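You operate a simulated robot arm through the tools that you are given. There is no shell and no other tool. Be economical: measure what you need, move in short steps, check, and stop when the job is done.

Carry out the task below with a simulated robot arm. There is one attempt and no reset: what you move stays moved.

TASK
Press the measure button three times.
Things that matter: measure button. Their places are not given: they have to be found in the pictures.

It is judged by the outcome, as a careful person would: the job done as asked, and still so three seconds after it is handed in. It fails if anything else is knocked over, pushed out of place, dropped, spilled or broken.

THE ROBOT
A 7-joint arm with a two-finger parallel gripper, fixed in place. Base frame: the origin is at the foot of the arm, x ahead of it, y to its left, z up. Lengths are in mm, angles in rad, forces in N, time in s.
Its first joint turns from -1.152 to 1.152 rad. Payload 2.4 kg.
Tool frame: the origin (TCP) lies between the finger pads and is the grasp point; the fingertips stand 30 mm ahead of it; z points along the fingers, y is the line along which they close. The gripper opens to 94 mm. The fingers are 28 mm wide and 10 mm thick; the gripper's body (50 by 96 mm) begins 55 mm behind the TCP.
Orientation is told as [roll, pitch, yaw] about the base's x, y, z axes, in that order, counted from this pose: with the fingers straight down and closing along the base's y, the tool's x points along the base's -x, its y along +y and its z along -z.

THE INTERFACE
- The arm moves only by the tool send_rows. Its argument "series" is a list of rows, each an object of numbers (a shift or turn left out is 0, a gripper value left out holds the last): "x", "y", "z": the shift along the tool's x, y, z in mm; "rx", "ry", "rz": the turn, a rotation vector about the tool's x, y, z in rad; "claw": the gripper command, from -1 (shut) to 1 (fully open), values between in proportion. In form: [{"x": .., "y": .., "z": .., "rx": .., "ry": .., "rz": .., "claw": ..}, ...]. A call has 1 to 8 rows; each row shifts and turns the commanded pose from where the row before left it, along the tool's axes as they then stand. A row lasts 0.2 s, in which the tool goes at most 50 mm and 0.15 rad; a call with a longer step from one row to the next is refused whole, and so is a gripper value outside its range. A pose out of reach is approached as far as the arm can. The call stops where the force on the tool passes 40 N (or 10 N more than at its start, if that is more) or the arm is blocked; 0.2 s more then pass. The fingers move at their own pace (about 153 mm/s each) and stop on an object; they squeeze with about 38 N. The grip force told is the motor's: it shows also when the fingers shut on nothing. Time passes only in rows, and 0.2 s behind the last, so rows that do not move let the fingers close. It gives the time, the measured TCP pose, the force on the tool (base axes), the opening and the grip force at its end, in the units of the frame above (readings bear some noise), and new pictures: "pictures" is both (left out), scene, wrist or none.
- Cameras (640 x 400 px; columns grow to the right, rows downward): "scene" is fixed at [29.4, 461.3, 1465.3]; the picture's right is [-0.85, -0.53, 0.00], its down [-0.19, 0.31, -0.93] and it looks along [0.49, -0.79, -0.37] (base axes); focal length 336 px, centre (320, 200). "wrist" rides on the gripper at [-37, 0, -58] in the tool frame; the picture's right is [0.00, -1.00, 0.00], its down [0.97, 0.00, -0.24] and it looks along [0.24, 0.00, 0.97] (tool axes); focal length 218 px, centre (320, 200).
- probe_pixels(camera, pixels): for up to 12 pixels [column, row] of the newest picture of that camera ("zoom" is the newest enlarged one), the place [x, y, z] in the base frame of the surface seen there, good to about 2 mm. No time passes.
- enlarge(camera, box): a new picture of the part [left, top, right, bottom] of that camera's present view, enlarged. No time passes.
- hand_in(): hands the job in; it is judged then, once.

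Work in short steps. Measure before you move; look again where a grasp or a placing could have gone wrong, and mend it. You have 60 turns and 100 pictures in all, the two below and enlarged ones among them. Open the gripper and draw the arm clear of the work before you hand the job in, unless the task says otherwise; then end with one line.

The tools are called after "Call:" by a JSON object that holds its "api" and its "payload". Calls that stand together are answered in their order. send_rows: Moves the arm, as the interface text tells. Its arguments: {"type":"object","properties":{"series":{"type":"array","items":{"type":"object","properties":{"x":{"type":"number"},"y":{"type":"number"},"z":{"type":"number"},"rx":{"type":"number"},"ry":{"type":"number"},"rz":{"type":"number"},"claw":{"type":"number"}}}},"pictures":{"type":"string","enum":["both","scene","wrist","none"]}},"required":["series"]} The other tools are called the same way: probe_pixels (camera, pixels) gives the place of the surface under pixels of a picture; enlarge (camera, box) takes an enlarged picture of a part of a camera's view; hand_in () hands the job in.

At the start:

```text
t: 0.0
position: [284.6, -188.5, 1163.9]
tool_rot: [0.0, -0.001, 0.0]
force: [0.4, -0.3, -0.5]
grip_width: 93.6
finger_force: 0.0
```

scene: 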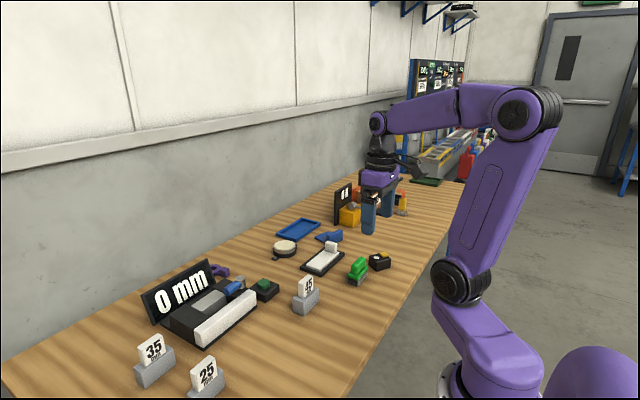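
wrist: 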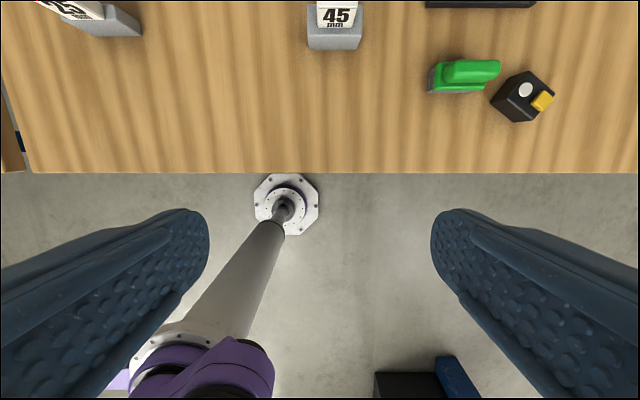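

The scene shows a measuring device "0 mm" near (205,300), a black box with a green top at (265,288), and other items. I enlarge to identify the measure button.

Call:
{"api": "enlarge", "payload": {"camera": "scene", "box": [130, 230, 330, 355]}}

Call:
{"api": "enlarge", "payload": {"camera": "scene", "box": [260, 170, 420, 290]}}

```text
3.20 times, centred on (230, 292) of scene
```

zoom: 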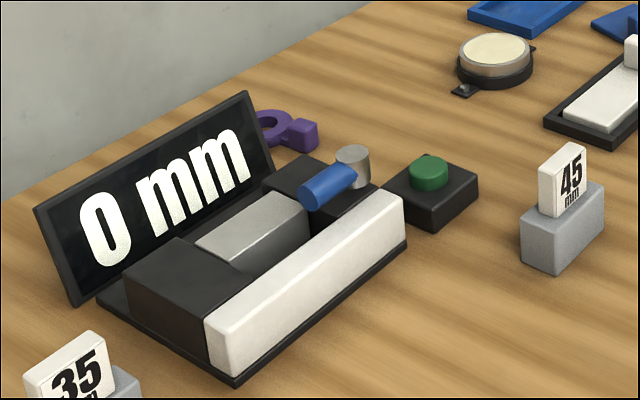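

```text
3.33 times, centred on (340, 230) of scene
```

zoom: 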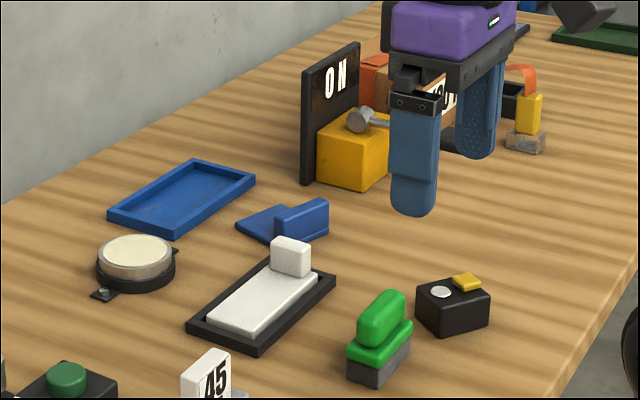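

The green button on the black box right beside the "0 mm" gauge looks like the measure button, with its top at scene (264,281). I'll probe it and its neighbours.

Call:
{"api": "probe_pixels", "payload": {"camera": "scene", "pixels": [[264, 281], [259, 282], [269, 282], [264, 286], [256, 293], [274, 292], [240, 281], [233, 286], [228, 310], [308, 283], [222, 272], [265, 279]]}}

```text
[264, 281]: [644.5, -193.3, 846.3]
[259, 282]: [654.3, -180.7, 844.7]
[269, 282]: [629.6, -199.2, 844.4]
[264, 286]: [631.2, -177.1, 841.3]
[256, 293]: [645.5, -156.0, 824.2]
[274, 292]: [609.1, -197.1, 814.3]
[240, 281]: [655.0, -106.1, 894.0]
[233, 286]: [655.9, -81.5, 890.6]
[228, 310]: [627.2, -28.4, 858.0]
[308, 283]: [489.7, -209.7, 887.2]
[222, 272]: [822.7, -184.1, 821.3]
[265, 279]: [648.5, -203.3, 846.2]
```

The box reads lower than the stated work surface at z=846, so I'll probe bare table points to check.

Call:
{"api": "probe_pixels", "payload": {"camera": "scene", "pixels": [[280, 320], [260, 345], [330, 300], [200, 250], [290, 275], [340, 250], [100, 350], [440, 200]]}}

Call:
{"api": "enlarge", "payload": {"camera": "scene", "box": [230, 260, 326, 320]}}

```text
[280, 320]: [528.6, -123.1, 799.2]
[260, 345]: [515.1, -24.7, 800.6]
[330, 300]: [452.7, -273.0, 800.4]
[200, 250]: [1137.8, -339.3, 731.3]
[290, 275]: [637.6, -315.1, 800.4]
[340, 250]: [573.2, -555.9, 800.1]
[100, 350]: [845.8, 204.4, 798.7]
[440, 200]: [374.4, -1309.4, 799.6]
```

```text
6.67 times, centred on (278, 290) of scene
```

zoom: 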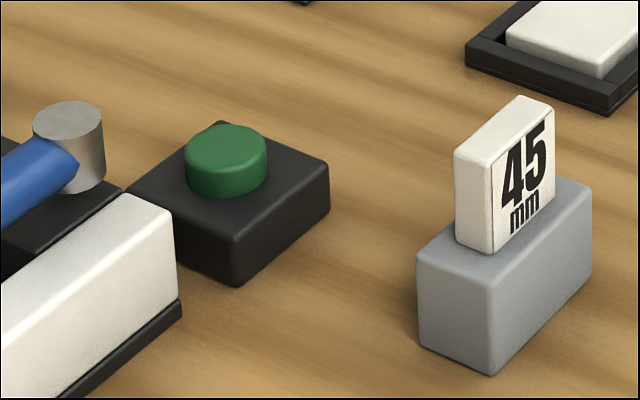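

The scene camera puts the table at z≈800, against the stated 846. I'll cross-check with the wrist camera on points both cameras can see.

Call:
{"api": "probe_pixels", "payload": {"camera": "wrist", "pixels": [[240, 100], [380, 100], [338, 15], [525, 90], [542, 100], [320, 160], [470, 70]]}}

Call:
{"api": "probe_pixels", "payload": {"camera": "scene", "pixels": [[375, 258], [383, 255], [360, 266], [308, 287], [369, 233]]}}

```text
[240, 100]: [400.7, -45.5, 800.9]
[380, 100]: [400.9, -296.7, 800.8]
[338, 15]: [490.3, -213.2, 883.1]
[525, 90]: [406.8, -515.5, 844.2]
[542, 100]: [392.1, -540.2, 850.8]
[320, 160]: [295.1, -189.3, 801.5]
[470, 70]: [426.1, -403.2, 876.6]
```

```text
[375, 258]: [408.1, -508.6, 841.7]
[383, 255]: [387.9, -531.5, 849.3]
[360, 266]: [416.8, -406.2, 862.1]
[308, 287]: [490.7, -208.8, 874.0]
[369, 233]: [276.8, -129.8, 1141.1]
```

Both cameras agree that the table is at z≈800, so I'll trust the probes and treat 846 as wrong. The button top is near (642,-190,846). I'll shut the gripper and move toward a point well above it.

Call:
{"api": "send_rows", "payload": {"series": [{"x": -40, "z": 14, "claw": -1}, {"x": -40, "z": 18}, {"x": -40, "z": 18}, {"x": -40, "z": 18}, {"x": -40, "z": 18}, {"x": -40, "z": 18}, {"x": -40, "z": 18}, {"x": -40, "z": 18}]}}

```text
t: 1.8
position: [605.3, -189.9, 1025.4]
tool_rot: [-0.001, 0.0, 0.002]
force: [0.2, 0.1, -1.4]
grip_width: 0.0
finger_force: 33.4
```

scene: 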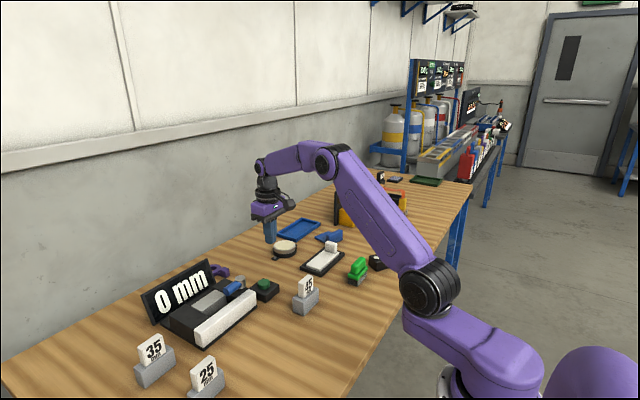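
wrist: 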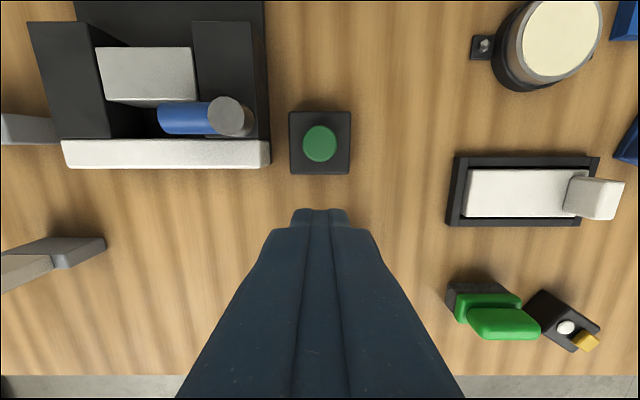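

The wrist picture shows the green button clearly at (320,143). I'll probe its top and the nearby parts.

Call:
{"api": "probe_pixels", "payload": {"camera": "wrist", "pixels": [[320, 143], [306, 143], [334, 143], [320, 129], [320, 157], [297, 165], [342, 120], [228, 115], [260, 150], [245, 60], [120, 60]]}}

```text
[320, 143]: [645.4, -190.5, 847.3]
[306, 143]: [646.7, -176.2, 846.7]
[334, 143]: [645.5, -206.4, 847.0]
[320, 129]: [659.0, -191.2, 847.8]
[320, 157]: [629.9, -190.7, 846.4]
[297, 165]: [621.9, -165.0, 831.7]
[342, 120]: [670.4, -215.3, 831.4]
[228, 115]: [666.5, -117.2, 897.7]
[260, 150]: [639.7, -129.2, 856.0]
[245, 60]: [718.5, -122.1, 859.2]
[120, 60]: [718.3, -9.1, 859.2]
```

The button centre is (645,-191,847), and its housing top is at 831. Next I go above it, stopping with the fingertips about 15 mm over the cap.

Call:
{"api": "send_rows", "payload": {"series": [{"x": -20, "z": 15}, {"x": -20, "y": -1, "z": 15}, {"z": 30}, {"z": 30}, {"z": 25}, {"z": 10}, {}]}}

```text
t: 3.4
position: [644.5, -187.4, 899.6]
tool_rot: [0.001, 0.0, 0.001]
force: [0.2, 0.3, -0.8]
grip_width: 0.0
finger_force: 33.2
```

scene: 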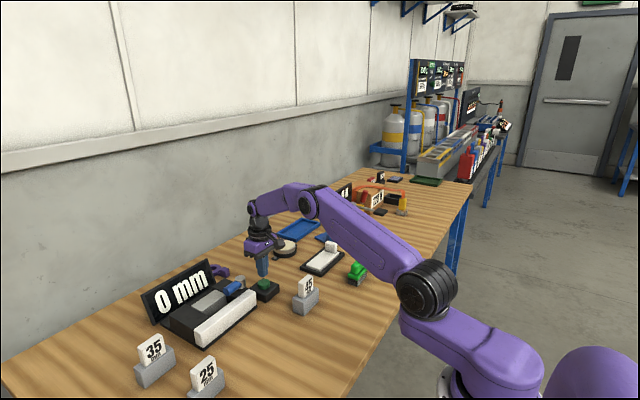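
wrist: 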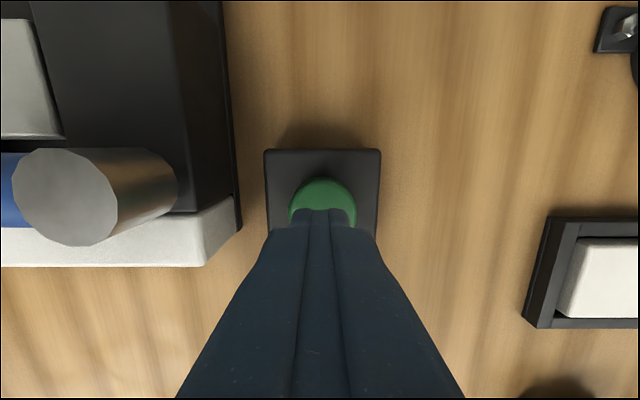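

The tool is centred over the button (cap at 322,195, fingertips at 319). I'll descend to contact at TCP z≈877, then press slowly and watch the force.

Call:
{"api": "send_rows", "payload": {"series": [{"y": -2, "z": 10}, {"z": 9}, {"z": 3}, {"z": 2}, {"z": 2}], "pictures": "scene"}}

```text
t: 4.6
position: [645.3, -191.9, 874.2]
tool_rot: [0.0, 0.001, 0.001]
force: [0.3, -0.8, 2.4]
grip_width: 0.0
finger_force: 33.2
```

scene: 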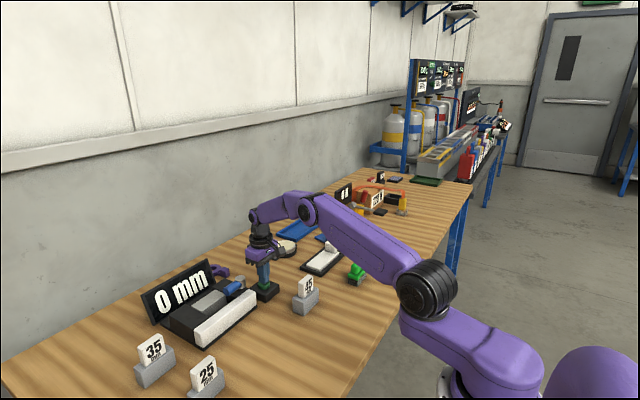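

Contact is starting at z=874 (about 3 N). I'll press further in 1–2 mm steps.

Call:
{"api": "send_rows", "payload": {"series": [{"z": 1}, {"z": 1}], "pictures": "scene"}}

```text
t: 5.2
position: [643.5, -191.3, 872.0]
tool_rot: [0.001, 0.0, 0.001]
force: [-1.0, -1.1, 2.4]
grip_width: 0.2
finger_force: 33.3
```

scene: 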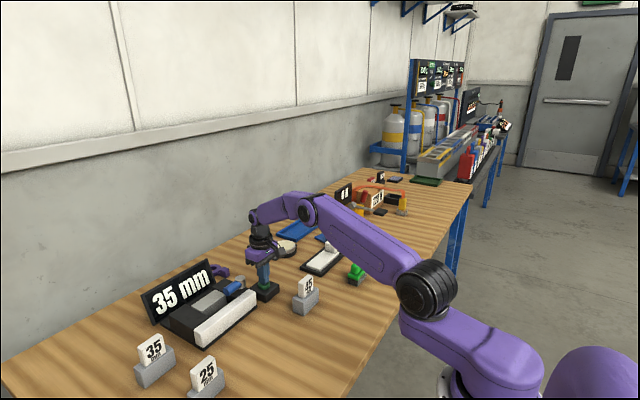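

The display changed to "35 mm", so the first press registered at z≈872. I'll release well clear of the cap and look.

Call:
{"api": "send_rows", "payload": {"series": [{"z": -6}, {"z": -8}, {}, {}], "pictures": "scene"}}

```text
t: 6.2
position: [644.3, -190.5, 885.9]
tool_rot: [0.0, 0.001, -0.001]
force: [0.1, 0.5, 0.1]
grip_width: 0.0
finger_force: 32.9
```

scene: 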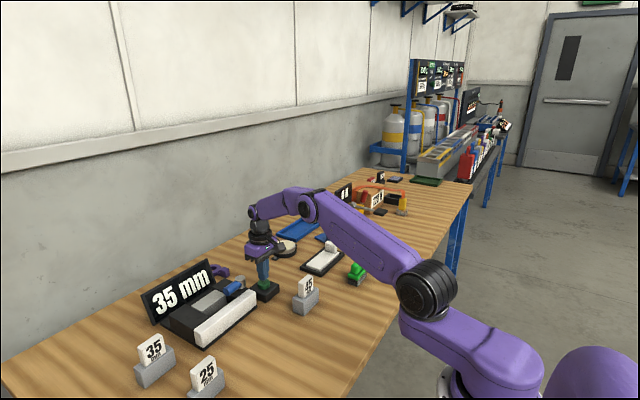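

Released; the display holds 35 mm. For the second press I go slightly deeper (to about 871) and look.

Call:
{"api": "send_rows", "payload": {"series": [{"z": 8}, {"z": 3}, {"z": 2}, {"z": 2}, {}], "pictures": "scene"}}

```text
t: 7.4
position: [644.2, -191.9, 871.9]
tool_rot: [0.0, -0.001, 0.0]
force: [1.9, 0.5, 2.6]
grip_width: 0.0
finger_force: 32.9
```

scene: 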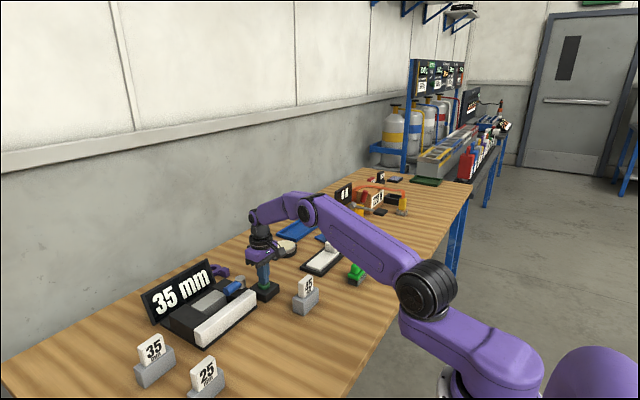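

The display still reads 35 mm, which is what re-measuring the same part would show. To be sure the press counts, I'll push 1.5 mm deeper without releasing.

Call:
{"api": "send_rows", "payload": {"series": [{"z": 1.5}, {}], "pictures": "none"}}

Call:
{"api": "enlarge", "payload": {"camera": "scene", "box": [130, 230, 330, 355]}}

```text
t: 8.0
position: [645.0, -190.2, 869.5]
tool_rot: [0.0, -0.002, 0.0]
force: [0.7, -0.3, 6.7]
grip_width: 0.0
finger_force: 32.9
```

```text
3.20 times, centred on (230, 292) of scene
```

zoom: 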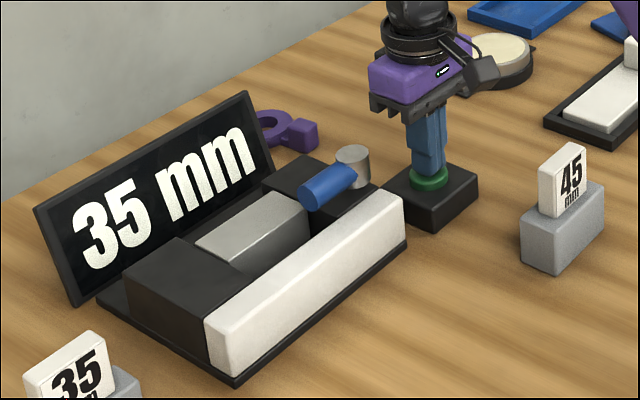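

The button is plainly down at 869.5 (6.7 N), beyond the depth that registered the first press. I'll release fully, watching that it springs back.

Call:
{"api": "send_rows", "payload": {"series": [{"z": -6}, {"z": -10}, {}, {}], "pictures": "none"}}

Call:
{"api": "enlarge", "payload": {"camera": "scene", "box": [130, 230, 330, 355]}}

```text
t: 9.0
position: [645.7, -190.9, 883.8]
tool_rot: [-0.001, 0.0, 0.0]
force: [-0.1, -0.8, -0.1]
grip_width: 0.1
finger_force: 32.5
```

```text
3.20 times, centred on (230, 292) of scene
```

zoom: 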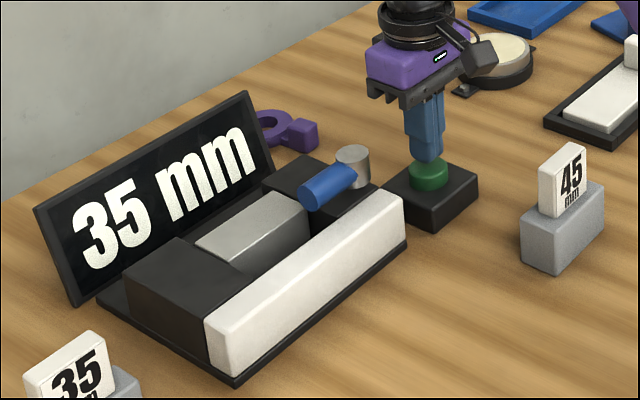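

The cap has sprung back up. Third press, to the same depth.

Call:
{"api": "send_rows", "payload": {"series": [{"z": 8}, {"z": 4}, {"z": 2}, {"z": 2}, {}], "pictures": "none"}}

Call:
{"api": "enlarge", "payload": {"camera": "scene", "box": [130, 230, 330, 355]}}

```text
t: 10.2
position: [644.0, -189.3, 869.4]
tool_rot: [-0.002, -0.005, 0.001]
force: [2.7, -0.8, 9.3]
grip_width: 0.0
finger_force: 32.4
```

```text
3.20 times, centred on (230, 292) of scene
```

zoom: 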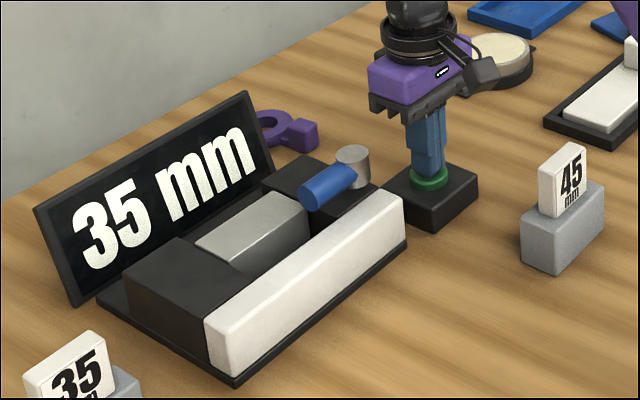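

The third press is down at 869.4. I'll release straight up, draw clear, then open the gripper at height.

Call:
{"api": "send_rows", "payload": {"series": [{"z": -8}, {"z": -30}, {"z": -40}, {"z": -40}, {"x": 35, "z": -20}, {"x": 40, "claw": 1}, {"x": 40}, {}]}}

```text
t: 12.0
position: [528.0, -191.3, 1008.8]
tool_rot: [0.0, 0.0, 0.0]
force: [0.3, 0.2, -0.8]
grip_width: 94.2
finger_force: 0.0
```

scene: 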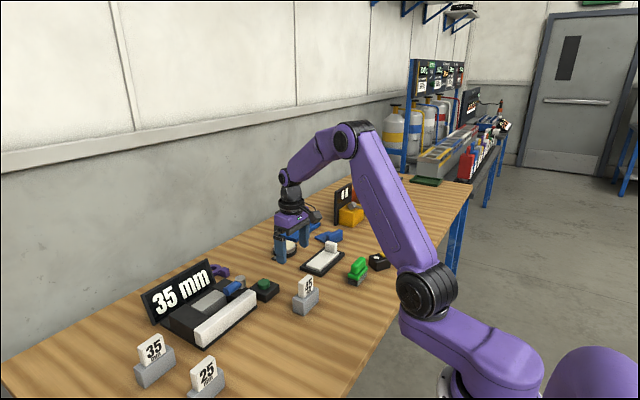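
wrist: 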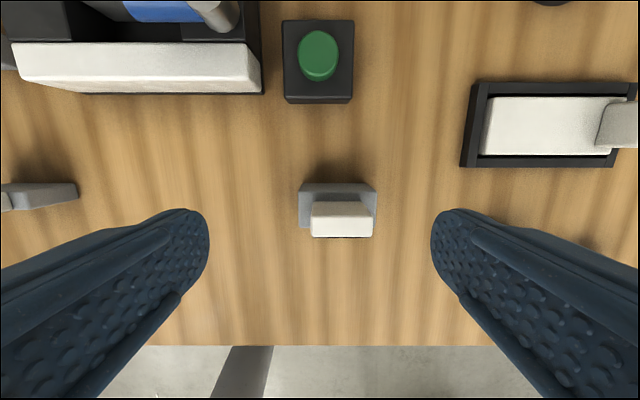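

The button is back up, nothing else has moved, and the arm is clear with the gripper open, so I'll hand in.

Call:
{"api": "hand_in", "payload": {}}

```text
The job is handed in.
```

I pressed the measure button (the green one beside the gauge) three times, letting it spring back each time. The display changed from "0 mm" to "35 mm" on the first press and stayed there, so presses two and three are confirmed only by the button going down at least as far as on the first.
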